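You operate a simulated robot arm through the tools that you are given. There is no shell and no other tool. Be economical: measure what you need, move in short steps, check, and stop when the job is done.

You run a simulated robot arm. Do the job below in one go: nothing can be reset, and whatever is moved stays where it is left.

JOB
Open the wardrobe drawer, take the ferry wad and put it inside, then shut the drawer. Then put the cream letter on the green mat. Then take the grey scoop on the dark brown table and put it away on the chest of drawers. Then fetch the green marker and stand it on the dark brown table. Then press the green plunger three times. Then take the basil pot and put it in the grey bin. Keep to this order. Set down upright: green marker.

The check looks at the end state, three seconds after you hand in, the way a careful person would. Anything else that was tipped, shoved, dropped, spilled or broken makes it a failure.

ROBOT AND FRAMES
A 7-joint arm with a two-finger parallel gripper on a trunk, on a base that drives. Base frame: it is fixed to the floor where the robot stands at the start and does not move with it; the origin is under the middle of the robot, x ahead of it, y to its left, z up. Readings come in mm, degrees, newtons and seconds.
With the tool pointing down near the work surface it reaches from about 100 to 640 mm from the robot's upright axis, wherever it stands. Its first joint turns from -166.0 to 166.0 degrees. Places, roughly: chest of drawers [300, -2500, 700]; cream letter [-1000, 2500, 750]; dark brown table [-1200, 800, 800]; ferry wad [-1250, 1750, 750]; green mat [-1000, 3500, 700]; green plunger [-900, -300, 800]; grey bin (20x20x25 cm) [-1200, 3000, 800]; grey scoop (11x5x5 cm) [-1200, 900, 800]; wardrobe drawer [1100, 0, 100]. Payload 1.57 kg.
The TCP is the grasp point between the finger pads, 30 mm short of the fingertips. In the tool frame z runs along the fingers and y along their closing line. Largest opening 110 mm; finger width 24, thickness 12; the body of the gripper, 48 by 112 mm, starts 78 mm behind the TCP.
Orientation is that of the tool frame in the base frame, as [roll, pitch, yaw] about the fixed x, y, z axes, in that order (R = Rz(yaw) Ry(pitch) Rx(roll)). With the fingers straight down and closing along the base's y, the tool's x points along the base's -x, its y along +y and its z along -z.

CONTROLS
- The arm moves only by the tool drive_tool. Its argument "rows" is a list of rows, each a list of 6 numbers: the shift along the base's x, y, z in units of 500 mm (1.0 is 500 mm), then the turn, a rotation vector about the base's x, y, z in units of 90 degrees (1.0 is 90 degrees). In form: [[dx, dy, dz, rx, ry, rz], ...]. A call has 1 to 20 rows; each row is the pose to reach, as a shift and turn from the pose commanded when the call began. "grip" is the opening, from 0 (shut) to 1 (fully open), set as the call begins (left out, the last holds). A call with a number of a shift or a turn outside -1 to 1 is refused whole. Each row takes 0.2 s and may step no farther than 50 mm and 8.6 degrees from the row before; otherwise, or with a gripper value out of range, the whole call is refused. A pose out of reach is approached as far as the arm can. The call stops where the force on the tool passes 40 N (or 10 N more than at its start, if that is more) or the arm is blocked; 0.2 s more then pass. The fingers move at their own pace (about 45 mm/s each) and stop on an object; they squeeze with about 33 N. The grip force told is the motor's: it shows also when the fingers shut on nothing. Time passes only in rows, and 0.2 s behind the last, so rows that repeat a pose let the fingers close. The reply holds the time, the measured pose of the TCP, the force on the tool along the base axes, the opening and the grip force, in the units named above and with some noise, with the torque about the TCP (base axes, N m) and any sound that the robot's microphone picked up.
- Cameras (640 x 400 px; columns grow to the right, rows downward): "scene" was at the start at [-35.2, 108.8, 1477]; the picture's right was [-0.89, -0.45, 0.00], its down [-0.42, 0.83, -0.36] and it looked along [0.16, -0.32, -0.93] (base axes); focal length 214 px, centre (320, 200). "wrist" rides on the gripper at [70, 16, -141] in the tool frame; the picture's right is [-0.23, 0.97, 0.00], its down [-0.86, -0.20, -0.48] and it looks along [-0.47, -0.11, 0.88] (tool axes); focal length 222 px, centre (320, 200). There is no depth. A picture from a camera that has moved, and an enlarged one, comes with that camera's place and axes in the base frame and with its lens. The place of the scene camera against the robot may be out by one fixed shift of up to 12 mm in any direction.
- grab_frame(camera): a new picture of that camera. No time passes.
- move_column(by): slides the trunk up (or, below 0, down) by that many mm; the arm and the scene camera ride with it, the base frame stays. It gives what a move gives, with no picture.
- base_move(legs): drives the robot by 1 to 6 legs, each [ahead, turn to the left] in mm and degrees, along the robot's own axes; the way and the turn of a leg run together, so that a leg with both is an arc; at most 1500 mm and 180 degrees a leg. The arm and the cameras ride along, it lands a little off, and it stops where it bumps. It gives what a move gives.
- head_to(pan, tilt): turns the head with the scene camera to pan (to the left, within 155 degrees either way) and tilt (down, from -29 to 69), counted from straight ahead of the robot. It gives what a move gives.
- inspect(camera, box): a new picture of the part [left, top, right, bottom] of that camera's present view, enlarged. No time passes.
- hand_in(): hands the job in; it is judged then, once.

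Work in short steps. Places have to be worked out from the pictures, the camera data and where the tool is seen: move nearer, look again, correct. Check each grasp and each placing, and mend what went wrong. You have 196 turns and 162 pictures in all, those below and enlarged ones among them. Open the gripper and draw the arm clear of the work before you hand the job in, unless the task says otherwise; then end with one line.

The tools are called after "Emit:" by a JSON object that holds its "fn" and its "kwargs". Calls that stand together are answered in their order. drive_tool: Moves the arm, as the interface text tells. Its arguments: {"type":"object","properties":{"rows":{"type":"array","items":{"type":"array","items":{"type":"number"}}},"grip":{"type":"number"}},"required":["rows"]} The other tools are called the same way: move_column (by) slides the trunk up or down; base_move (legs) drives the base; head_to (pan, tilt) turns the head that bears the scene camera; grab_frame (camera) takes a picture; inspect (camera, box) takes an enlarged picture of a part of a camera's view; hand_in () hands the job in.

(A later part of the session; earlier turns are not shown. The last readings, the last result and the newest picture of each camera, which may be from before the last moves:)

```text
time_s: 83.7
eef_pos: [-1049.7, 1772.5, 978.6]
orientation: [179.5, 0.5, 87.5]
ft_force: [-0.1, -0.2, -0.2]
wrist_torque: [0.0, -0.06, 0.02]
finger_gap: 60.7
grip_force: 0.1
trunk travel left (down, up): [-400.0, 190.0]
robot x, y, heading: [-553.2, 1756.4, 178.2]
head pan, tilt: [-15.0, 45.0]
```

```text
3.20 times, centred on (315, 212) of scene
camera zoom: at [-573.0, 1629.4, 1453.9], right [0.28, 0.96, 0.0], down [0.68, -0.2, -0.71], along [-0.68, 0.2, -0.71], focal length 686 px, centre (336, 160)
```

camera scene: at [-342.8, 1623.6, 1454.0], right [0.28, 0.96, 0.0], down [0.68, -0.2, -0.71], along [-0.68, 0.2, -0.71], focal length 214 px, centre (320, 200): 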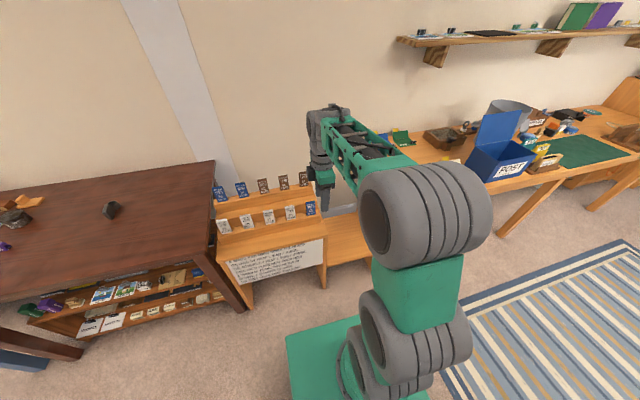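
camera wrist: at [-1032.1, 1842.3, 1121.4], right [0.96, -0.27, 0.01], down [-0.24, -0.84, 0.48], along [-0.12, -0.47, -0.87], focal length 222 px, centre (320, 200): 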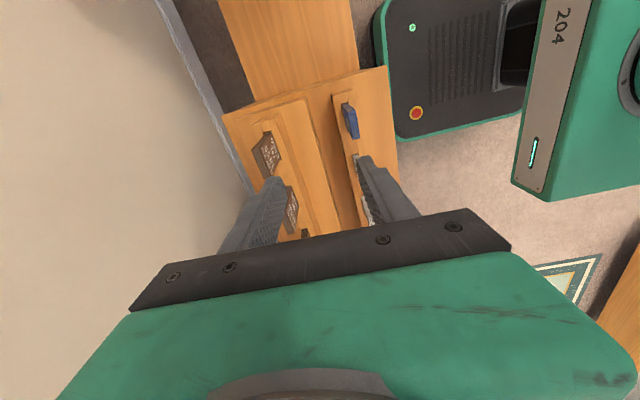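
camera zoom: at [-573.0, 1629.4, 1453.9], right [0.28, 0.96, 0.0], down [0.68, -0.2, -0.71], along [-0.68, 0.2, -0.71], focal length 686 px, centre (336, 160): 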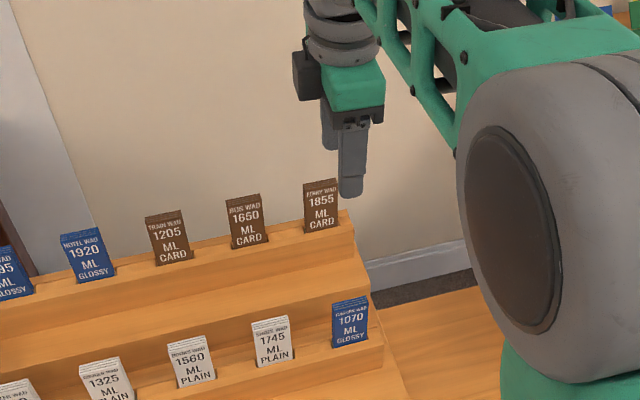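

Wad seen at ≈[-1117, 1774]. I move over it (−67 mm in x) and come down to tips just above the top, then look.

Emit:
{"fn": "drive_tool", "kwargs": {"rows": [[-0.07, 0.002, 0, 0, 0, 0.028], [-0.134, 0.004, 0, 0, 0, 0.028], [-0.134, 0.004, -0.08, 0, 0, 0.028], [-0.134, 0.004, -0.15, 0, 0, 0.028]]}}

Emit:
{"fn": "grab_frame", "kwargs": {"camera": "wrist"}}

Emit:
{"fn": "inspect", "kwargs": {"camera": "scene", "box": [255, 170, 355, 232]}}

```text
time_s: 84.7
eef_pos: [-1118.5, 1774.6, 903.4]
orientation: [179.5, 0.5, 90.0]
ft_force: [0.1, -0.5, 0.4]
wrist_torque: [0.01, 0.03, -0.04]
finger_gap: 60.6
grip_force: 0.1
trunk travel left (down, up): [-400.0, 190.0]
robot x, y, heading: [-550.5, 1761.5, 178.6]
head pan, tilt: [-15.0, 45.0]
```

```text
128 pictures are left
camera wrist: at [-1101.8, 1845.3, 1046.1], right [0.97, -0.23, 0.01], down [-0.21, -0.85, 0.48], along [-0.1, -0.47, -0.87], focal length 222 px, centre (320, 200)
```

wrist: 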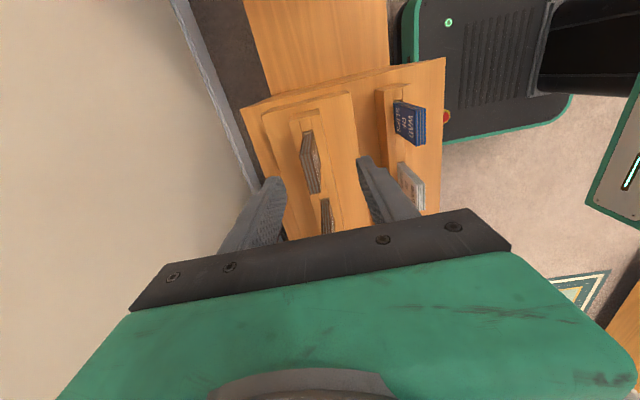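

```text
6.40 times, centred on (305, 201) of scene
camera zoom: at [-572.9, 1629.4, 1454.0], right [0.28, 0.96, 0.0], down [0.68, -0.2, -0.71], along [-0.68, 0.2, -0.71], focal length 1373 px, centre (416, 194)
```

zoom: 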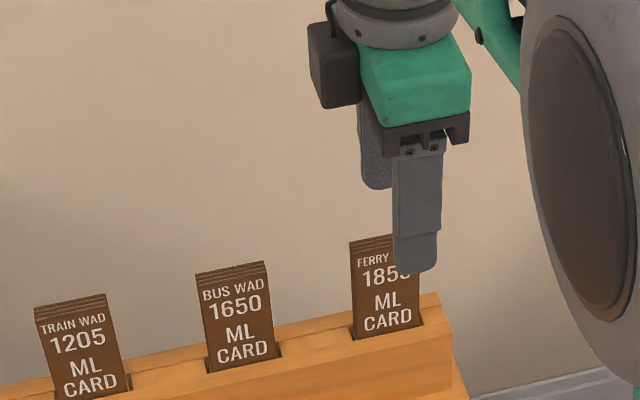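

The wad lies between the fingers. I descend to TCP z≈828 and close.

Emit:
{"fn": "drive_tool", "kwargs": {"rows": [[-0.006, 0, -0.075, 0, 0, 0], [-0.006, 0, -0.15, 0, 0, 0]]}}

Emit:
{"fn": "drive_tool", "kwargs": {"rows": [[0, 0, 0, 0, 0, 0], [0, 0, 0, 0, 0, 0], [0, 0, 0, 0, 0, 0], [0, 0, 0, 0, 0, 0], [0, 0, 0, 0, 0, 0]], "grip": 0}}

Emit:
{"fn": "drive_tool", "kwargs": {"rows": [[0, 0, 0.06, 0, 0, 0], [0, 0, 0.14, 0, 0, 0], [0, 0, 0.22, 0, 0, 0], [0, 0, 0.3, 0, 0, 0]]}}

Emit:
{"fn": "inspect", "kwargs": {"camera": "scene", "box": [255, 150, 355, 212]}}

```text
time_s: 85.3
eef_pos: [-1121.2, 1776.0, 829.7]
orientation: [179.5, 0.5, 89.9]
ft_force: [-0.1, 0.1, 0.1]
wrist_torque: [0.0, 0.01, -0.05]
finger_gap: 60.6
grip_force: 0.2
trunk travel left (down, up): [-400.0, 190.0]
robot x, y, heading: [-548.5, 1758.8, 178.5]
head pan, tilt: [-15.0, 45.0]
```

```text
time_s: 86.5
eef_pos: [-1123.9, 1775.8, 828.8]
orientation: [179.6, 0.4, 89.9]
ft_force: [-18.7, -0.2, -3.2]
wrist_torque: [0.01, 1.59, -0.16]
finger_gap: 11.5
grip_force: 28.8
trunk travel left (down, up): [-400.0, 190.0]
robot x, y, heading: [-549.1, 1756.6, 178.6]
head pan, tilt: [-15.0, 45.0]
```

```text
time_s: 87.5
eef_pos: [-1121.6, 1775.2, 978.3]
orientation: [179.3, 0.5, 89.8]
ft_force: [0.0, 0.3, -0.2]
wrist_torque: [-0.03, -0.03, -0.02]
finger_gap: 10.3
grip_force: 28.3
trunk travel left (down, up): [-400.0, 190.0]
robot x, y, heading: [-550.6, 1758.1, 178.6]
head pan, tilt: [-15.0, 45.0]
```

```text
6.40 times, centred on (305, 181) of scene
camera zoom: at [-572.9, 1629.4, 1453.9], right [0.28, 0.96, 0.0], down [0.68, -0.2, -0.71], along [-0.68, 0.2, -0.71], focal length 1373 px, centre (416, 322)
```

zoom: 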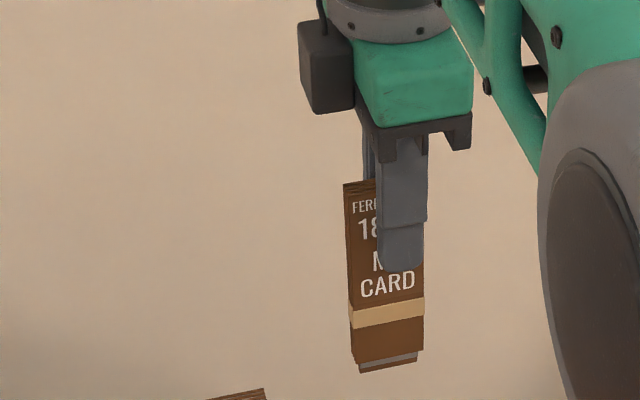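

Wad lifted, clean. I back out and drive back to the wardrobe, facing it.

Emit:
{"fn": "base_move", "kwargs": {"legs": [[-350, 0], [0, 91.5], [1500, 0], [260, 0], [0, 90]]}}

Emit:
{"fn": "head_to", "kwargs": {"pan": 0, "tilt": 50}}

Emit:
{"fn": "grab_frame", "kwargs": {"camera": "scene"}}

```text
time_s: 106.0
eef_pos: [391.4, 15.3, 979.5]
orientation: [179.5, 0.5, -87.5]
ft_force: [-0.4, 0.5, -0.2]
wrist_torque: [0.02, -0.02, 0.02]
finger_gap: 10.4
grip_force: 28.6
trunk travel left (down, up): [-400.0, 190.0]
robot x, y, heading: [-181.4, 3.4, 1.2]
head pan, tilt: [-15.0, 45.0]
```

```text
time_s: 106.8
eef_pos: [390.3, 14.6, 979.0]
orientation: [179.6, 0.5, -87.4]
ft_force: [-1.0, -0.1, -0.6]
wrist_torque: [-0.01, -0.02, 0.0]
finger_gap: 10.2
grip_force: 28.1
trunk travel left (down, up): [-400.0, 190.0]
robot x, y, heading: [-184.2, 3.8, 1.1]
head pan, tilt: [0.0, 50.0]
```

```text
125 pictures are left
camera scene: at [-166.9, 163.4, 1447.0], right [0.02, -1.0, 0.0], down [-0.77, -0.02, -0.64], along [0.64, 0.01, -0.77], focal length 214 px, centre (320, 200)
```

scene: 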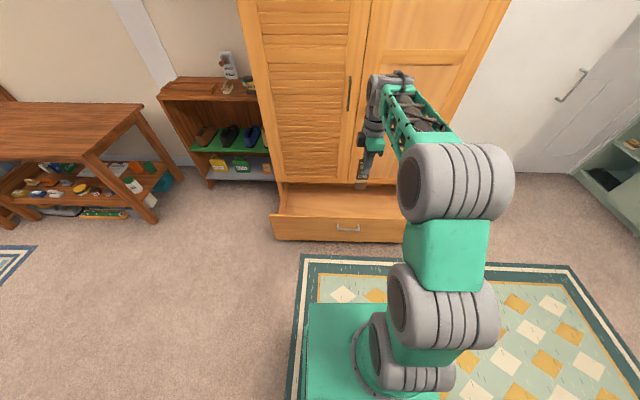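

I drive ahead 330 mm so the tool is over the open drawer (TCP x≈720), then lower the trunk 250.

Emit:
{"fn": "base_move", "kwargs": {"legs": [[330, 0]]}}

Emit:
{"fn": "move_column", "kwargs": {"by": -250}}

Emit:
{"fn": "grab_frame", "kwargs": {"camera": "scene"}}

Emit:
{"fn": "grab_frame", "kwargs": {"camera": "wrist"}}

```text
time_s: 109.0
eef_pos: [724.3, 22.6, 978.3]
orientation: [179.5, 0.6, -87.3]
ft_force: [0.4, 0.8, -0.1]
wrist_torque: [0.02, 0.0, 0.04]
finger_gap: 10.0
grip_force: 27.9
trunk travel left (down, up): [-400.0, 190.0]
robot x, y, heading: [154.0, 11.2, 1.5]
head pan, tilt: [0.0, 50.0]
```

```text
time_s: 111.5
eef_pos: [723.8, 22.3, 729.7]
orientation: [179.5, 0.5, -87.3]
ft_force: [0.7, -1.0, 0.3]
wrist_torque: [-0.02, -0.01, -0.02]
finger_gap: 10.1
grip_force: 28.0
trunk travel left (down, up): [-150.0, 440.0]
robot x, y, heading: [154.9, 10.6, 1.0]
head pan, tilt: [0.0, 50.0]
```

```text
124 pictures are left
camera scene: at [166.4, 171.0, 1197.0], right [0.02, -1.0, 0.0], down [-0.77, -0.02, -0.64], along [0.64, 0.01, -0.77], focal length 214 px, centre (320, 200)
```

scene: 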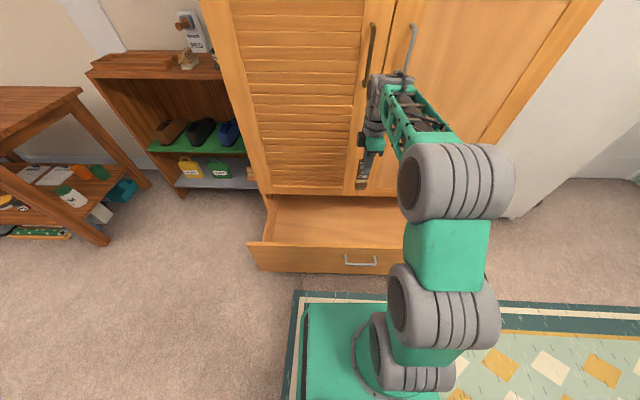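

```text
123 pictures are left
camera wrist: at [712.6, -49.9, 871.8], right [-0.98, 0.18, 0.01], down [0.16, 0.86, 0.48], along [0.08, 0.48, -0.87], focal length 222 px, centre (320, 200)
```

wrist: 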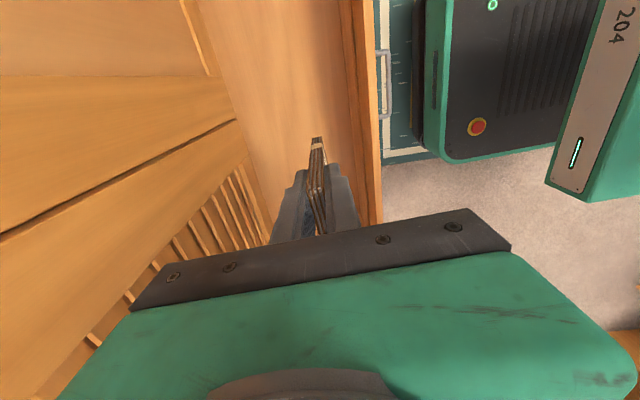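

The tool is over the drawer, 90 mm behind its front. I lower the trunk fully and come down to z≈330.

Emit:
{"fn": "move_column", "kwargs": {"by": -150}}

Emit:
{"fn": "drive_tool", "kwargs": {"rows": [[0.02, -0.01, -0.09, 0, 0, -0.02], [0.04, -0.02, -0.18, 0, 0, -0.02], [0.04, -0.03, -0.27, 0, 0, -0.02], [0.04, -0.03, -0.36, 0, 0, -0.02], [0.04, -0.03, -0.45, 0, 0, -0.02]]}}

Emit:
{"fn": "grab_frame", "kwargs": {"camera": "scene"}}

Emit:
{"fn": "grab_frame", "kwargs": {"camera": "wrist"}}

```text
time_s: 113.3
eef_pos: [724.1, 22.6, 578.4]
orientation: [179.4, 0.5, -87.4]
ft_force: [0.3, 0.2, -0.4]
wrist_torque: [0.01, 0.0, -0.01]
finger_gap: 10.2
grip_force: 28.2
trunk travel left (down, up): [0.0, 590.0]
robot x, y, heading: [149.5, 15.2, 1.2]
head pan, tilt: [0.0, 50.0]
```

```text
time_s: 114.5
eef_pos: [744.4, 6.5, 354.3]
orientation: [179.5, 0.5, -89.2]
ft_force: [1.4, -0.4, 0.1]
wrist_torque: [-0.01, -0.01, -0.01]
finger_gap: 10.0
grip_force: 28.3
trunk travel left (down, up): [0.0, 590.0]
robot x, y, heading: [155.9, 11.4, 1.4]
head pan, tilt: [0.0, 50.0]
```

```text
122 pictures are left
camera scene: at [166.1, 171.0, 1047.1], right [0.02, -1.0, 0.0], down [-0.77, -0.02, -0.64], along [0.64, 0.01, -0.77], focal length 214 px, centre (320, 200)
```

scene: 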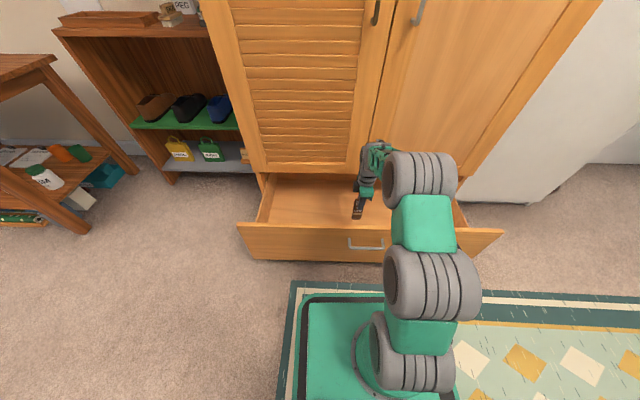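

```text
121 pictures are left
camera wrist: at [730.4, -64.9, 496.6], right [-0.98, 0.21, 0.01], down [0.19, 0.85, 0.48], along [0.09, 0.48, -0.87], focal length 222 px, centre (320, 200)
```

wrist: 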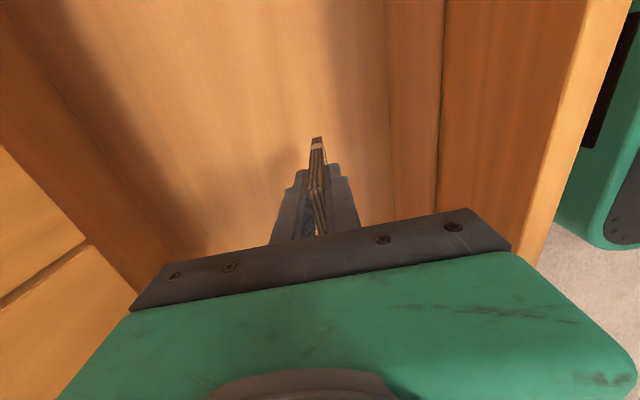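

Emit:
{"fn": "drive_tool", "kwargs": {"rows": [[0, 0, -0.05, 0, 0, 0], [0, 0, -0.1, 0, 0, 0], [0, 0, -0.14, 0, 0, 0], [0, 0, -0.18, 0, 0, 0]]}}

Emit:
{"fn": "drive_tool", "kwargs": {"rows": [[0, 0, -0.02, 0, 0, 0], [0, 0, -0.04, 0, 0, 0], [0, 0, -0.06, 0, 0, 0]]}}

Emit:
{"fn": "grab_frame", "kwargs": {"camera": "wrist"}}

```text
time_s: 115.5
eef_pos: [743.3, 7.9, 264.3]
orientation: [179.4, 0.6, -89.0]
ft_force: [-0.3, -0.2, -0.1]
wrist_torque: [-0.01, -0.04, -0.03]
finger_gap: 10.0
grip_force: 28.0
trunk travel left (down, up): [0.0, 590.0]
robot x, y, heading: [152.0, 8.9, 1.0]
head pan, tilt: [0.0, 50.0]
```

```text
time_s: 116.3
eef_pos: [743.5, 7.6, 233.8]
orientation: [179.5, 0.5, -89.1]
ft_force: [-0.2, -0.8, -0.1]
wrist_torque: [-0.02, -0.01, 0.02]
finger_gap: 10.2
grip_force: 28.2
trunk travel left (down, up): [0.0, 590.0]
robot x, y, heading: [151.3, 14.9, 1.4]
head pan, tilt: [0.0, 50.0]
```

```text
120 pictures are left
camera wrist: at [730.0, -64.4, 376.4], right [-0.98, 0.21, 0.01], down [0.19, 0.85, 0.48], along [0.09, 0.48, -0.87], focal length 222 px, centre (320, 200)
```

wrist: 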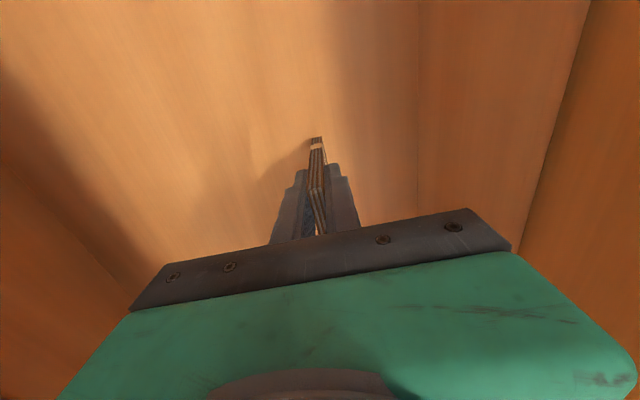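

Emit:
{"fn": "drive_tool", "kwargs": {"rows": [[0, 0, -0.016, 0, 0, 0], [0, 0, -0.032, 0, 0, 0], [0, 0, -0.048, 0, 0, 0], [0, 0, -0.064, 0, 0, 0]]}}

Emit:
{"fn": "grab_frame", "kwargs": {"camera": "wrist"}}

```text
time_s: 117.2
eef_pos: [749.6, 7.5, 212.0]
orientation: [-179.9, 0.6, -89.2]
ft_force: [0.8, 1.5, 15.1]
wrist_torque: [0.05, -0.12, 0.01]
finger_gap: 10.3
grip_force: 28.1
trunk travel left (down, up): [0.0, 590.0]
robot x, y, heading: [151.2, 13.3, 1.2]
head pan, tilt: [0.0, 50.0]
stopped in row 4: the force on the tool passed its limit (the readings are from after the stop); the commanded pose is now the measured one
```

```text
119 pictures are left
camera wrist: at [733.8, -64.3, 355.8], right [-0.98, 0.21, 0.0], down [0.19, 0.85, 0.49], along [0.1, 0.48, -0.87], focal length 222 px, centre (320, 200)
```

wrist: 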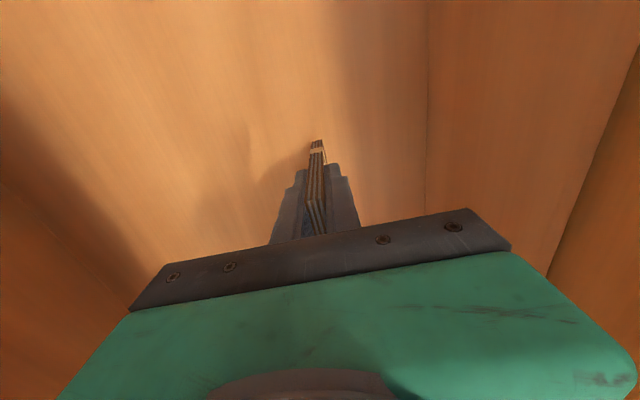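

Wad rests on the drawer floor (force limit reached). I open slightly and lift out.

Emit:
{"fn": "drive_tool", "kwargs": {"rows": [[0, 0, 0, 0, 0, 0], [0, 0, 0, 0, 0, 0], [0, 0, 0, 0, 0, 0], [0, 0, 0.02, 0, 0, 0], [0, 0, 0.08, 0, 0, 0], [0, 0, 0.16, 0, 0, 0], [0, 0, 0.25, 0, 0, 0], [0, 0, 0.34, 0, 0, 0], [0, 0, 0.43, 0, 0, 0], [0, 0, 0.52, 0, 0, 0]], "grip": 0.45}}

Emit:
{"fn": "grab_frame", "kwargs": {"camera": "wrist"}}

```text
time_s: 119.4
eef_pos: [747.2, 7.4, 471.1]
orientation: [179.5, 0.5, -89.1]
ft_force: [-0.2, 0.1, 0.2]
wrist_torque: [-0.02, 0.02, 0.0]
finger_gap: 49.4
grip_force: 0.1
trunk travel left (down, up): [0.0, 590.0]
robot x, y, heading: [152.3, 9.9, 1.2]
head pan, tilt: [0.0, 50.0]
```

```text
118 pictures are left
camera wrist: at [732.5, -64.0, 612.9], right [-0.98, 0.21, 0.01], down [0.19, 0.85, 0.48], along [0.09, 0.48, -0.87], focal length 222 px, centre (320, 200)
```

wrist: 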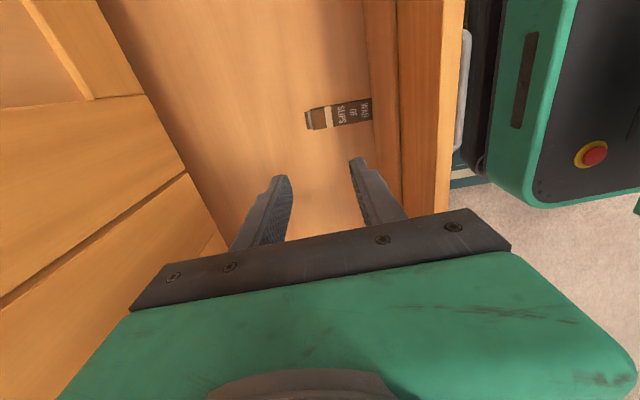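

Wad lies flat in the drawer. I back off, turn the tool horizontal with the fingers shut at z≈230, to push the drawer front below its handle.

Emit:
{"fn": "drive_tool", "kwargs": {"rows": [[0, 0, 0.08, 0, 0, 0], [0, 0, 0.16, 0, 0, 0]], "grip": 0}}

Emit:
{"fn": "base_move", "kwargs": {"legs": [[-430, -1.2]]}}

Emit:
{"fn": "drive_tool", "kwargs": {"rows": [[0, 0, -0.05, 0, -0.083, 0], [0, 0, -0.1, 0, -0.166, 0], [0, 0, -0.15, 0, -0.25, 0], [0, 0, -0.2, 0, -0.333, 0], [0, 0, -0.25, 0, -0.416, 0], [0, 0, -0.3, 0, -0.5, 0], [0, 0, -0.35, 0, -0.583, 0], [0, 0, -0.4, 0, -0.666, 0], [0, 0, -0.45, 0, -0.75, 0], [0, 0, -0.5, 0, -0.833, 0], [0, 0, -0.55, 0, -0.916, 0], [0, 0, -0.64, 0, -0.99, 0]]}}

Emit:
{"fn": "grab_frame", "kwargs": {"camera": "scene"}}

```text
time_s: 120.0
eef_pos: [745.5, 8.6, 549.6]
orientation: [179.5, 0.5, -89.2]
ft_force: [0.2, -0.5, 0.6]
wrist_torque: [-0.01, 0.06, -0.01]
finger_gap: 0.0
grip_force: 0.9
trunk travel left (down, up): [0.0, 590.0]
robot x, y, heading: [155.3, 12.3, 1.3]
head pan, tilt: [0.0, 50.0]
```

```text
time_s: 122.6
eef_pos: [313.6, -8.7, 550.4]
orientation: [179.6, 0.5, -90.1]
ft_force: [-0.7, -0.4, 0.4]
wrist_torque: [-0.04, 0.01, -0.02]
finger_gap: 0.2
grip_force: 20.9
trunk travel left (down, up): [0.0, 590.0]
robot x, y, heading: [-278.8, 4.2, 0.0]
head pan, tilt: [0.0, 50.0]
```

```text
time_s: 125.2
eef_pos: [314.7, -9.6, 229.3]
orientation: [-91.2, 0.2, -89.6]
ft_force: [0.8, 0.0, 0.9]
wrist_torque: [0.05, 0.14, 0.04]
finger_gap: 0.0
grip_force: 21.2
trunk travel left (down, up): [0.0, 590.0]
robot x, y, heading: [-277.1, 6.2, 0.2]
head pan, tilt: [0.0, 50.0]
```

```text
117 pictures are left
camera scene: at [-262.0, 164.9, 1047.1], right [0.0, -1.0, 0.0], down [-0.77, 0.0, -0.64], along [0.64, 0.0, -0.77], focal length 214 px, centre (320, 200)
```

scene: 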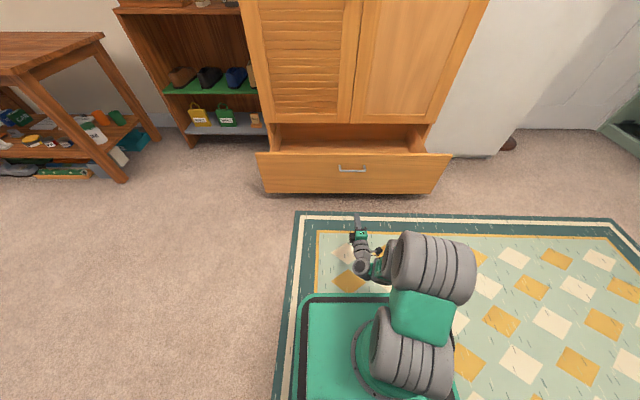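

I drive forward 480 mm, pushing the drawer, then finish with the arm under force watch.

Emit:
{"fn": "base_move", "kwargs": {"legs": [[480, 0]]}}

Emit:
{"fn": "drive_tool", "kwargs": {"rows": [[0.02, 0, 0, 0, 0, 0], [0.04, 0, 0, 0, 0, 0], [0.06, 0, 0, 0, 0, 0], [0.08, 0, 0, 0, 0, 0], [0.1, 0, 0, 0, 0, 0], [0.12, 0, 0, 0, 0, 0], [0.14, 0, 0, 0, 0, 0], [0.16, 0, 0, 0, 0, 0], [0.18, 0, 0, 0, 0, 0]]}}

Emit:
{"fn": "grab_frame", "kwargs": {"camera": "scene"}}

```text
time_s: 127.1
eef_pos: [577.2, -8.8, 229.4]
orientation: [-91.3, 0.4, -89.6]
ft_force: [-0.3, 0.2, -0.5]
wrist_torque: [-0.02, -0.01, -0.01]
finger_gap: 0.0
grip_force: 21.3
trunk travel left (down, up): [0.0, 590.0]
robot x, y, heading: [-13.0, 7.6, 0.4]
head pan, tilt: [0.0, 50.0]
stopped in leg 1: the force on the tool passed its limit (the readings are from after the stop); the commanded pose is now the measured one
```

```text
time_s: 129.1
eef_pos: [668.4, -7.5, 228.1]
orientation: [-91.4, 0.6, -89.7]
ft_force: [0.0, 0.0, 0.8]
wrist_torque: [-0.03, 0.01, 0.0]
finger_gap: 0.0
grip_force: 21.2
trunk travel left (down, up): [0.0, 590.0]
robot x, y, heading: [-10.8, 5.9, 0.2]
head pan, tilt: [0.0, 50.0]
```

```text
116 pictures are left
camera scene: at [3.6, 166.2, 1047.0], right [0.01, -1.0, 0.0], down [-0.77, 0.0, -0.64], along [0.64, 0.0, -0.77], focal length 214 px, centre (320, 200)
```

scene: 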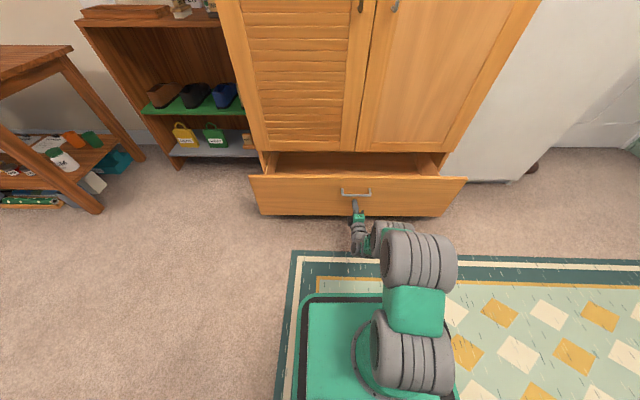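

Contact impact stopped the drive, but the arm pushed it 90 mm. I try a further base drive now in contact.

Emit:
{"fn": "base_move", "kwargs": {"legs": [[150, 0]]}}

Emit:
{"fn": "drive_tool", "kwargs": {"rows": [[0.02, 0, 0, 0, 0, 0], [0.04, 0, 0, 0, 0, 0], [0.06, 0, 0, 0, 0, 0], [0.08, 0, 0, 0, 0, 0], [0.1, 0, 0, 0, 0, 0]]}}

Emit:
{"fn": "grab_frame", "kwargs": {"camera": "scene"}}

```text
time_s: 130.5
eef_pos: [817.4, -4.5, 228.7]
orientation: [-91.5, 0.5, -89.6]
ft_force: [0.0, 0.5, -0.8]
wrist_torque: [-0.02, -0.01, 0.02]
finger_gap: 0.1
grip_force: 20.9
trunk travel left (down, up): [0.0, 590.0]
robot x, y, heading: [138.9, 7.4, 0.2]
head pan, tilt: [0.0, 50.0]
```

```text
time_s: 131.6
eef_pos: [859.0, -4.9, 228.1]
orientation: [-91.2, 0.7, -89.6]
ft_force: [-17.9, 0.4, 11.8]
wrist_torque: [-0.14, -0.48, -0.17]
finger_gap: 0.0
grip_force: 21.3
trunk travel left (down, up): [0.0, 590.0]
robot x, y, heading: [137.1, 7.7, 0.4]
head pan, tilt: [0.0, 50.0]
stopped in row 5: the force on the tool passed its limit (the readings are from after the stop); the commanded pose is now the measured one
```

```text
115 pictures are left
camera scene: at [151.7, 167.2, 1047.2], right [0.01, -1.0, 0.0], down [-0.77, -0.01, -0.64], along [0.64, 0.0, -0.77], focal length 214 px, centre (320, 200)
```

scene: 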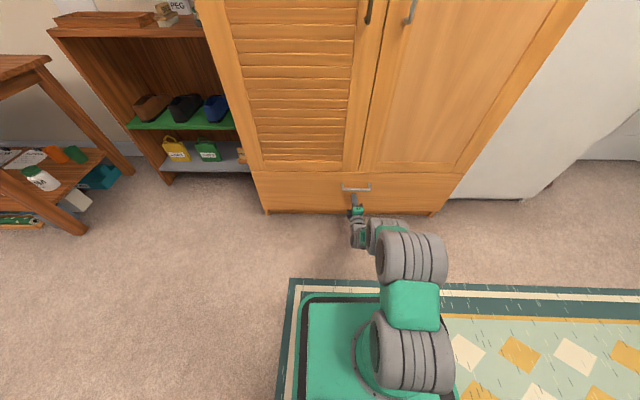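

Drawer is shut against its stop. I retreat, fold the tool back down, and verify the drawer.

Emit:
{"fn": "base_move", "kwargs": {"legs": [[-330, 0]]}}

Emit:
{"fn": "drive_tool", "kwargs": {"rows": [[-0.02, 0, 0.05, 0, 0.083, 0], [-0.05, 0, 0.1, 0, 0.166, 0], [-0.08, 0, 0.15, 0, 0.25, 0], [-0.11, 0, 0.2, 0, 0.333, 0], [-0.14, 0, 0.25, 0, 0.416, 0], [-0.17, 0, 0.3, 0, 0.5, 0], [-0.2, 0, 0.35, 0, 0.583, 0], [-0.23, 0, 0.4, 0, 0.666, 0], [-0.26, 0, 0.45, 0, 0.75, 0], [-0.29, 0, 0.5, 0, 0.833, 0], [-0.32, 0, 0.56, 0, 0.916, 0], [-0.34, 0, 0.64, 0, 0.985, 0]]}}

Emit:
{"fn": "inspect", "kwargs": {"camera": "scene", "box": [220, 100, 460, 250]}}

Emit:
{"fn": "move_column", "kwargs": {"by": 400}}

Emit:
{"fn": "base_move", "kwargs": {"legs": [[0, 89.6], [1500, 0], [1000, 0], [0, 90]]}}

Emit:
{"fn": "head_to", "kwargs": {"pan": 0, "tilt": 35}}

Emit:
{"fn": "grab_frame", "kwargs": {"camera": "scene"}}

```text
time_s: 133.8
eef_pos: [525.9, -7.9, 226.2]
orientation: [-91.4, 0.6, -89.6]
ft_force: [-0.4, -0.9, 0.4]
wrist_torque: [-0.03, 0.0, 0.02]
finger_gap: 0.0
grip_force: 21.0
trunk travel left (down, up): [0.0, 590.0]
robot x, y, heading: [-197.4, 3.2, 0.4]
head pan, tilt: [0.0, 50.0]
```

```text
time_s: 136.4
eef_pos: [356.2, -8.7, 548.3]
orientation: [179.8, 0.4, -90.7]
ft_force: [0.1, -0.1, -0.6]
wrist_torque: [0.01, 0.03, -0.05]
finger_gap: 0.0
grip_force: 21.6
trunk travel left (down, up): [0.0, 590.0]
robot x, y, heading: [-193.8, 5.9, 0.4]
head pan, tilt: [0.0, 50.0]
```

```text
2.67 times, centred on (340, 175) of scene
camera zoom: at [-178.8, 164.9, 1046.9], right [0.01, -1.0, 0.0], down [-0.77, -0.01, -0.64], along [0.64, 0.0, -0.77], focal length 572 px, centre (267, 267)
```

zoom: 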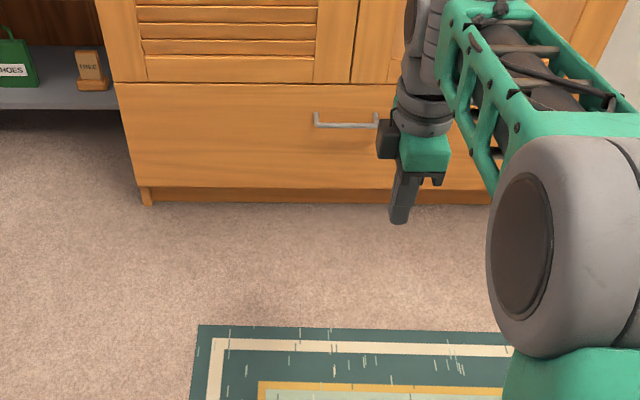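

```text
time_s: 140.3
eef_pos: [356.2, -7.7, 945.6]
orientation: [179.8, 0.4, -90.7]
ft_force: [-1.3, -1.2, 0.8]
wrist_torque: [0.0, 0.0, -0.02]
finger_gap: 0.0
grip_force: 21.0
trunk travel left (down, up): [-400.0, 190.0]
robot x, y, heading: [-194.0, 5.5, 0.4]
head pan, tilt: [0.0, 50.0]
```

```text
time_s: 160.2
eef_pos: [-730.3, 2551.1, 947.0]
orientation: [180.0, 0.4, 88.3]
ft_force: [-0.2, 0.6, 0.8]
wrist_torque: [-0.03, -0.02, 0.01]
finger_gap: 0.0
grip_force: 21.4
trunk travel left (down, up): [-400.0, 190.0]
robot x, y, heading: [-178.8, 2523.3, 179.0]
head pan, tilt: [0.0, 50.0]
```

```text
time_s: 160.9
eef_pos: [-730.4, 2550.5, 946.9]
orientation: [179.8, 0.4, 88.3]
ft_force: [1.3, -0.2, 0.4]
wrist_torque: [0.01, -0.02, 0.0]
finger_gap: 0.1
grip_force: 21.3
trunk travel left (down, up): [-400.0, 190.0]
robot x, y, heading: [-179.4, 2522.6, 179.4]
head pan, tilt: [0.0, 35.0]
```

```text
113 pictures are left
camera scene: at [-209.9, 2374.9, 1468.7], right [0.01, 1.0, 0.0], down [0.57, -0.01, -0.82], along [-0.82, 0.01, -0.57], focal length 214 px, centre (320, 200)
```

scene: 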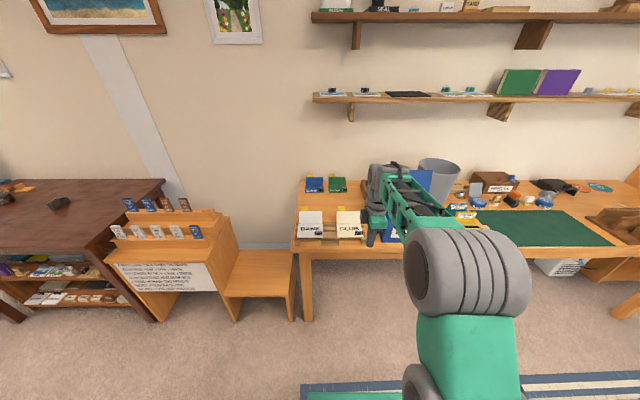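

Emit:
{"fn": "inspect", "kwargs": {"camera": "scene", "box": [290, 170, 400, 240]}}

Emit:
{"fn": "inspect", "kwargs": {"camera": "scene", "box": [400, 150, 640, 300]}}

```text
5.71 times, centred on (345, 205) of scene
camera zoom: at [-209.9, 2374.9, 1468.7], right [0.01, 1.0, 0.0], down [0.57, -0.01, -0.82], along [-0.82, 0.01, -0.57], focal length 1226 px, centre (177, 171)
```

zoom: 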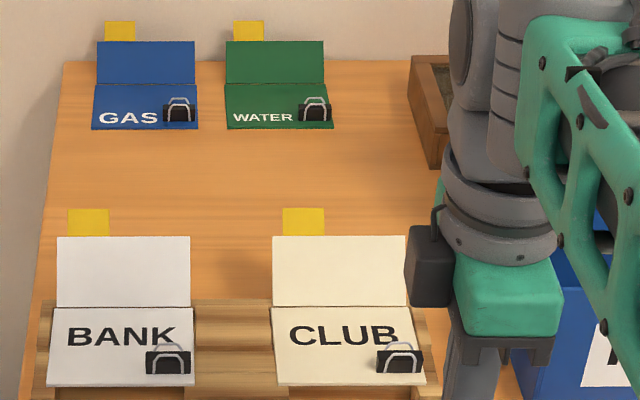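

```text
2.67 times, centred on (520, 225) of scene
camera zoom: at [-209.9, 2374.9, 1468.7], right [0.01, 1.0, 0.0], down [0.57, -0.01, -0.82], along [-0.82, 0.01, -0.57], focal length 572 px, centre (-213, 133)
```

zoom: 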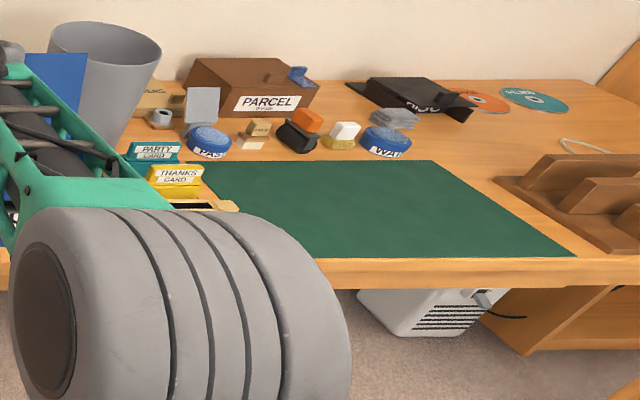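

The cream letter is the CLUB one: folded, with a clip at its front corner, at about [-957, 2517, 770]. I raise the tool a bit, move it to y≈2480 and drive 200 mm forward to look closer.

Emit:
{"fn": "drive_tool", "kwargs": {"rows": [[0, -0.06, 0.06, 0, 0, 0.02], [0, -0.12, 0.12, 0, 0, 0.02]], "grip": 0.5}}

Emit:
{"fn": "base_move", "kwargs": {"legs": [[180, 0]]}}

Emit:
{"fn": "head_to", "kwargs": {"pan": 0, "tilt": 50}}

Emit:
{"fn": "grab_frame", "kwargs": {"camera": "scene"}}

Emit:
{"fn": "grab_frame", "kwargs": {"camera": "wrist"}}

```text
time_s: 161.6
eef_pos: [-730.3, 2489.8, 1006.4]
orientation: [179.9, 0.4, 90.1]
ft_force: [-0.1, -0.1, 0.9]
wrist_torque: [-0.02, 0.02, -0.01]
finger_gap: 49.8
grip_force: 0.1
trunk travel left (down, up): [-400.0, 190.0]
robot x, y, heading: [-177.6, 2526.1, 179.1]
head pan, tilt: [0.0, 35.0]
```

```text
time_s: 163.1
eef_pos: [-911.4, 2492.5, 1006.4]
orientation: [179.8, 0.3, 90.1]
ft_force: [-0.2, 0.1, -0.2]
wrist_torque: [0.02, 0.01, -0.01]
finger_gap: 54.9
grip_force: 0.0
trunk travel left (down, up): [-400.0, 190.0]
robot x, y, heading: [-364.1, 2527.5, 179.0]
head pan, tilt: [0.0, 35.0]
```

```text
time_s: 163.8
eef_pos: [-911.7, 2492.7, 1006.2]
orientation: [179.9, 0.4, 90.0]
ft_force: [0.7, -0.7, -0.3]
wrist_torque: [-0.01, -0.01, -0.03]
finger_gap: 55.1
grip_force: 0.1
trunk travel left (down, up): [-400.0, 190.0]
robot x, y, heading: [-359.4, 2528.0, 179.5]
head pan, tilt: [0.0, 50.0]
```

```text
110 pictures are left
camera scene: at [-380.3, 2377.4, 1447.1], right [0.01, 1.0, 0.0], down [0.77, -0.01, -0.64], along [-0.64, 0.01, -0.77], focal length 214 px, centre (320, 200)
```

scene: 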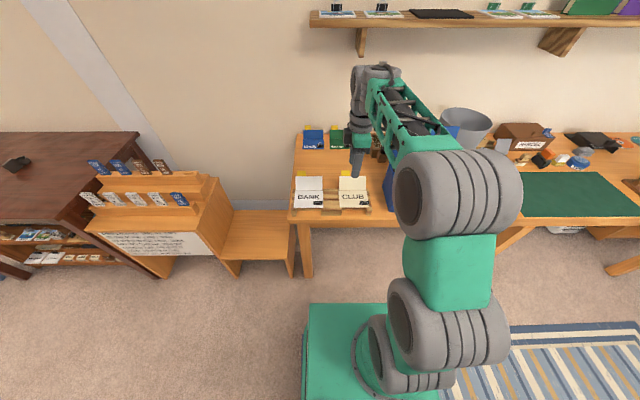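

```text
109 pictures are left
camera wrist: at [-895.0, 2562.3, 1149.1], right [0.97, -0.23, 0.0], down [-0.2, -0.85, 0.48], along [-0.11, -0.47, -0.88], focal length 222 px, centre (320, 200)
```

wrist: 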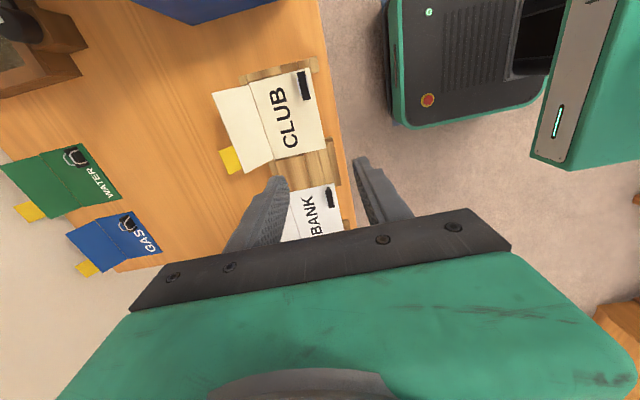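

Emit:
{"fn": "inspect", "kwargs": {"camera": "scene", "box": [285, 160, 385, 222]}}

Emit:
{"fn": "inspect", "kwargs": {"camera": "wrist", "box": [200, 40, 340, 128]}}

```text
6.40 times, centred on (335, 191) of scene
camera zoom: at [-380.3, 2377.4, 1447.1], right [0.01, 1.0, 0.0], down [0.77, -0.01, -0.64], along [-0.64, 0.01, -0.77], focal length 1373 px, centre (224, 258)
```

zoom: 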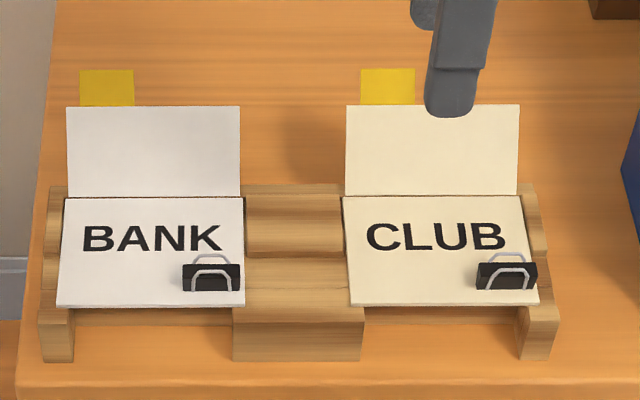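

```text
4.55 times, centred on (270, 84) of wrist
camera zoom: at [-895.0, 2562.3, 1149.1], right [0.97, -0.23, 0.0], down [-0.2, -0.85, 0.48], along [-0.11, -0.47, -0.88], focal length 1010 px, centre (547, 727)
```

zoom: 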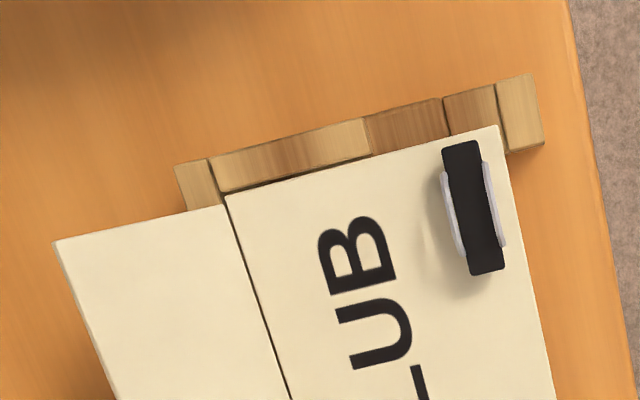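

Triangulated: clip centre ≈[-919.5, 2558, 785], letter surface ≈767 there. I move over the clip and come down to z≈850 to check.

Emit:
{"fn": "drive_tool", "kwargs": {"rows": [[-0.008, 0.07, 0, 0, 0, 0], [-0.016, 0.131, 0, 0, 0, 0], [-0.016, 0.131, -0.08, 0, 0, 0], [-0.016, 0.131, -0.16, 0, 0, 0], [-0.016, 0.131, -0.24, 0, 0, 0], [-0.016, 0.131, -0.31, 0, 0, 0]], "grip": 0.4}}

Emit:
{"fn": "inspect", "kwargs": {"camera": "wrist", "box": [220, 80, 420, 205]}}

Emit:
{"fn": "inspect", "kwargs": {"camera": "scene", "box": [310, 140, 410, 202]}}

```text
time_s: 165.2
eef_pos: [-918.6, 2558.1, 850.2]
orientation: [180.0, 0.2, 90.0]
ft_force: [1.0, -0.2, -0.1]
wrist_torque: [-0.02, 0.0, 0.0]
finger_gap: 43.9
grip_force: 0.1
trunk travel left (down, up): [-400.0, 190.0]
robot x, y, heading: [-364.2, 2529.4, 179.3]
head pan, tilt: [0.0, 50.0]
```

```text
3.20 times, centred on (320, 142) of wrist
camera zoom: at [-903.3, 2628.0, 993.8], right [0.97, -0.23, 0.0], down [-0.2, -0.85, 0.48], along [-0.11, -0.47, -0.88], focal length 711 px, centre (320, 384)
```

zoom: 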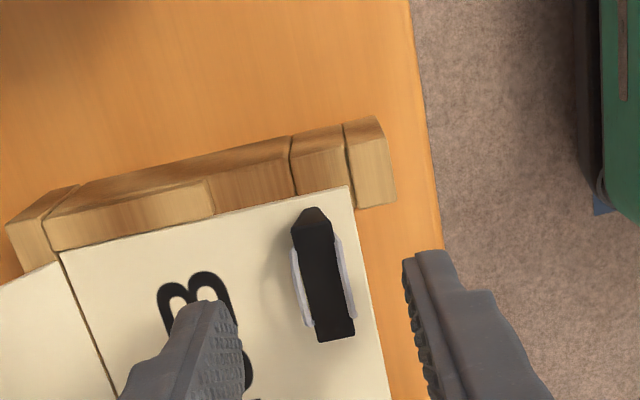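

```text
6.40 times, centred on (360, 171) of scene
camera zoom: at [-380.3, 2377.4, 1447.0], right [0.01, 1.0, 0.0], down [0.77, -0.01, -0.64], along [-0.64, 0.01, -0.77], focal length 1373 px, centre (64, 386)
```

zoom: 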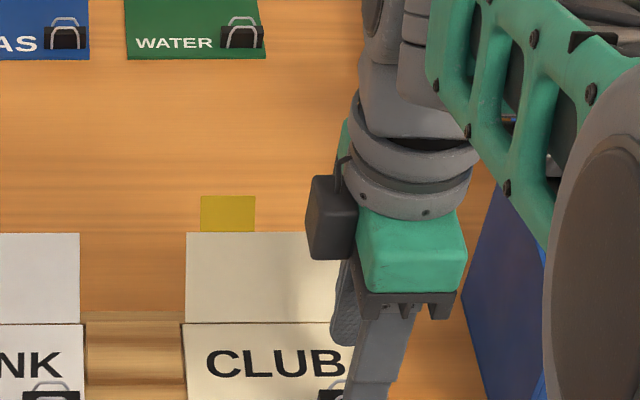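

Alignment is good. I descend to TCP 803 (tips ≈773) and close on the clip.

Emit:
{"fn": "drive_tool", "kwargs": {"rows": [[-0.004, -0.008, -0.05, 0, 0, 0], [-0.004, -0.008, -0.094, 0, 0, 0]]}}

Emit:
{"fn": "drive_tool", "kwargs": {"rows": [[0, 0, 0, 0, 0, 0], [0, 0, 0, 0, 0, 0], [0, 0, 0, 0, 0, 0], [0, 0, 0, 0, 0, 0]], "grip": 0}}

Emit:
{"fn": "inspect", "kwargs": {"camera": "wrist", "box": [220, 80, 420, 205]}}

```text
time_s: 166.0
eef_pos: [-924.9, 2554.2, 813.0]
orientation: [-179.0, 0.2, 90.0]
ft_force: [7.0, -0.9, 16.3]
wrist_torque: [0.03, 0.19, -0.01]
finger_gap: 38.3
grip_force: 0.0
trunk travel left (down, up): [-400.0, 190.0]
robot x, y, heading: [-359.1, 2526.6, 179.1]
head pan, tilt: [0.0, 50.0]
stopped in row 2: the force on the tool passed its limit (the readings are from after the stop); the commanded pose is now the measured one
```

```text
time_s: 167.1
eef_pos: [-919.9, 2554.2, 813.9]
orientation: [-179.6, 0.3, 89.9]
ft_force: [29.8, 0.2, 29.5]
wrist_torque: [-0.06, -0.94, -0.15]
finger_gap: 10.8
grip_force: 28.5
trunk travel left (down, up): [-400.0, 190.0]
robot x, y, heading: [-357.6, 2525.9, 179.0]
head pan, tilt: [0.0, 50.0]
stopped in row 4: the force on the tool passed its limit (the readings are from after the stop); the commanded pose is now the measured one
```

```text
3.20 times, centred on (320, 142) of wrist
camera zoom: at [-902.3, 2624.3, 956.7], right [0.97, -0.23, -0.01], down [-0.2, -0.85, 0.48], along [-0.12, -0.47, -0.87], focal length 711 px, centre (320, 384)
```

zoom: 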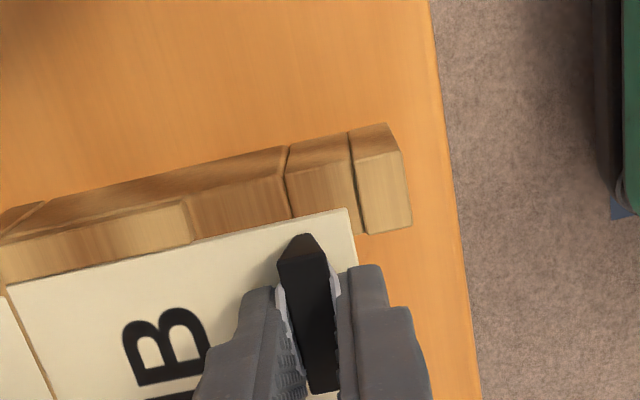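

The clip is gripped (10.8 mm). I lift slowly and look.

Emit:
{"fn": "drive_tool", "kwargs": {"rows": [[0, 0, 0.02, 0, 0, 0], [0, 0, 0.06, 0, 0, 0], [0, 0, 0.12, 0, 0, 0], [0, 0, 0.2, 0, 0, 0]]}}

Emit:
{"fn": "grab_frame", "kwargs": {"camera": "wrist"}}

Emit:
{"fn": "inspect", "kwargs": {"camera": "scene", "box": [290, 130, 410, 205]}}

```text
time_s: 168.1
eef_pos: [-924.4, 2554.7, 912.2]
orientation: [-179.4, 0.3, 90.0]
ft_force: [-0.3, 0.4, -0.5]
wrist_torque: [-0.01, 0.0, 0.02]
finger_gap: 0.0
grip_force: 21.1
trunk travel left (down, up): [-400.0, 190.0]
robot x, y, heading: [-362.8, 2528.9, 179.2]
head pan, tilt: [0.0, 50.0]
```

```text
103 pictures are left
camera wrist: at [-906.9, 2624.1, 1054.2], right [0.97, -0.23, -0.01], down [-0.19, -0.85, 0.49], along [-0.12, -0.47, -0.87], focal length 222 px, centre (320, 200)
```

wrist: 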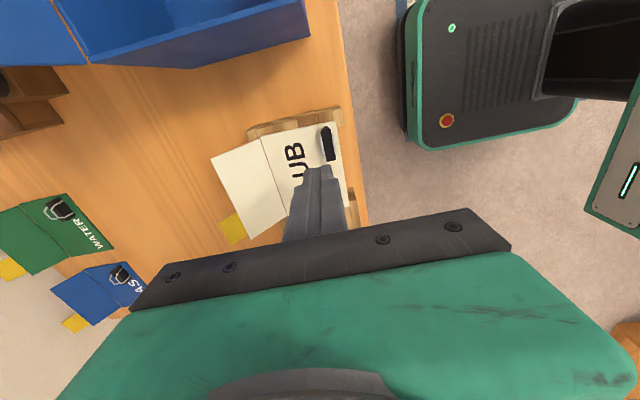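

```text
5.33 times, centred on (350, 168) of scene
camera zoom: at [-380.1, 2377.4, 1446.9], right [0.02, 1.0, 0.0], down [0.77, -0.01, -0.64], along [-0.64, 0.01, -0.77], focal length 1144 px, centre (160, 373)
```

zoom: 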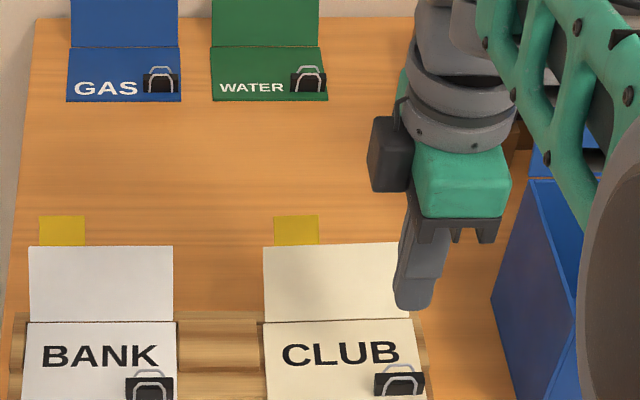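

It slipped off the clip; the letter stayed put. I look at the clip in more detail.

Emit:
{"fn": "inspect", "kwargs": {"camera": "scene", "box": [352, 194, 384, 214]}}

Emit:
{"fn": "inspect", "kwargs": {"camera": "wrist", "box": [290, 110, 370, 160]}}

```text
16.00 times, centred on (368, 204) of scene
camera zoom: at [-380.1, 2377.4, 1446.9], right [0.02, 1.0, 0.0], down [0.77, -0.01, -0.64], along [-0.64, 0.01, -0.77], focal length 3432 px, centre (-448, 136)
```

zoom: 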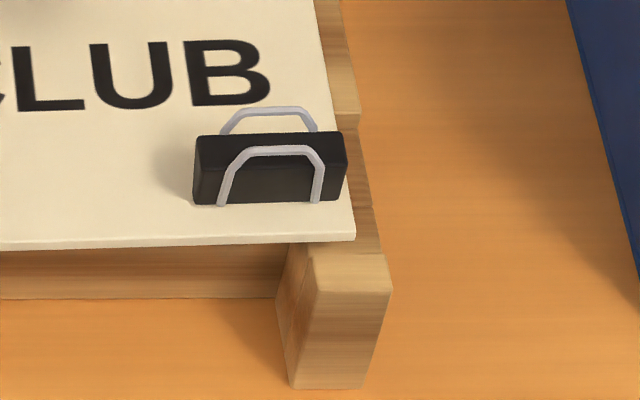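

```text
8.00 times, centred on (330, 135) of wrist
camera zoom: at [-906.9, 2624.1, 1054.2], right [0.97, -0.23, -0.01], down [-0.19, -0.85, 0.49], along [-0.12, -0.47, -0.87], focal length 1777 px, centre (240, 720)
```

zoom: 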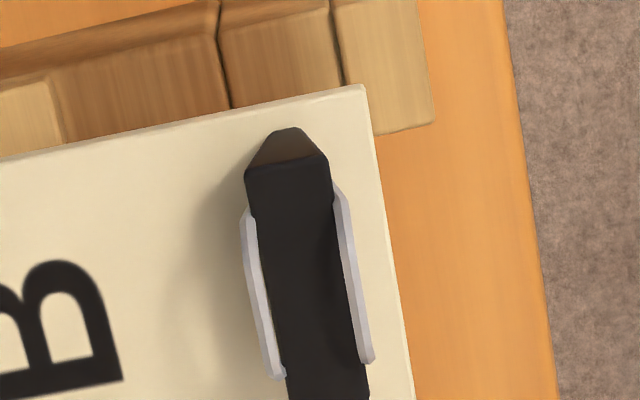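

The clip is a prism with its wide spine on top; last time a front fingertip likely landed on the rack's front post (y≥2561). I try again at y≈2544, with a smaller opening.

Emit:
{"fn": "drive_tool", "kwargs": {"rows": [[0.007, -0.02, -0.08, 0, 0, 0], [0.007, -0.022, -0.14, 0.0, 0, 0]], "grip": 0.27}}

Emit:
{"fn": "inspect", "kwargs": {"camera": "wrist", "box": [240, 90, 400, 190]}}

```text
time_s: 168.7
eef_pos: [-920.6, 2544.3, 840.5]
orientation: [-179.5, 0.3, 90.0]
ft_force: [-0.7, 0.9, 0.6]
wrist_torque: [0.01, -0.01, 0.02]
finger_gap: 29.7
grip_force: 0.0
trunk travel left (down, up): [-400.0, 190.0]
robot x, y, heading: [-359.1, 2528.8, 179.0]
head pan, tilt: [0.0, 50.0]
```

```text
4.00 times, centred on (320, 140) of wrist
camera zoom: at [-903.2, 2613.1, 983.3], right [0.97, -0.23, -0.01], down [-0.19, -0.85, 0.48], along [-0.12, -0.47, -0.87], focal length 888 px, centre (320, 440)
```

zoom: 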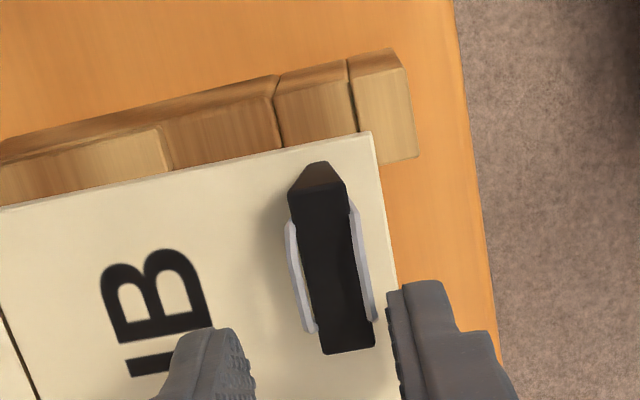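

Emit:
{"fn": "drive_tool", "kwargs": {"rows": [[0.007, 0, -0.04, -0.006, 0, 0], [0.007, 0, -0.06, -0.006, 0, 0], [0.007, 0, -0.07, -0.006, 0, 0], [0.007, 0, -0.08, -0.006, 0, 0]]}}

Emit:
{"fn": "inspect", "kwargs": {"camera": "wrist", "box": [240, 90, 400, 190]}}

```text
time_s: 169.4
eef_pos: [-924.3, 2543.6, 818.9]
orientation: [-178.2, 0.8, 90.1]
ft_force: [1.8, 0.1, 13.9]
wrist_torque: [0.16, 0.11, -0.01]
finger_gap: 26.5
grip_force: 0.1
trunk travel left (down, up): [-400.0, 190.0]
robot x, y, heading: [-362.4, 2524.1, 179.2]
head pan, tilt: [0.0, 50.0]
stopped in row 3: the force on the tool passed its limit (the readings are from after the stop); the commanded pose is now the measured one
```

```text
4.00 times, centred on (320, 140) of wrist
camera zoom: at [-902.0, 2615.0, 960.4], right [0.97, -0.23, -0.03], down [-0.18, -0.85, 0.5], along [-0.14, -0.48, -0.87], focal length 888 px, centre (320, 440)
```

zoom: 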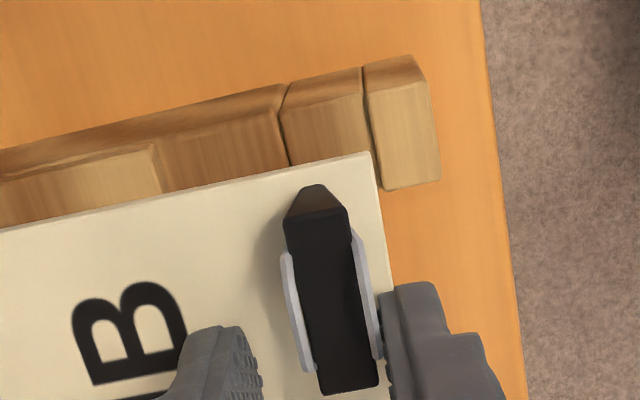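

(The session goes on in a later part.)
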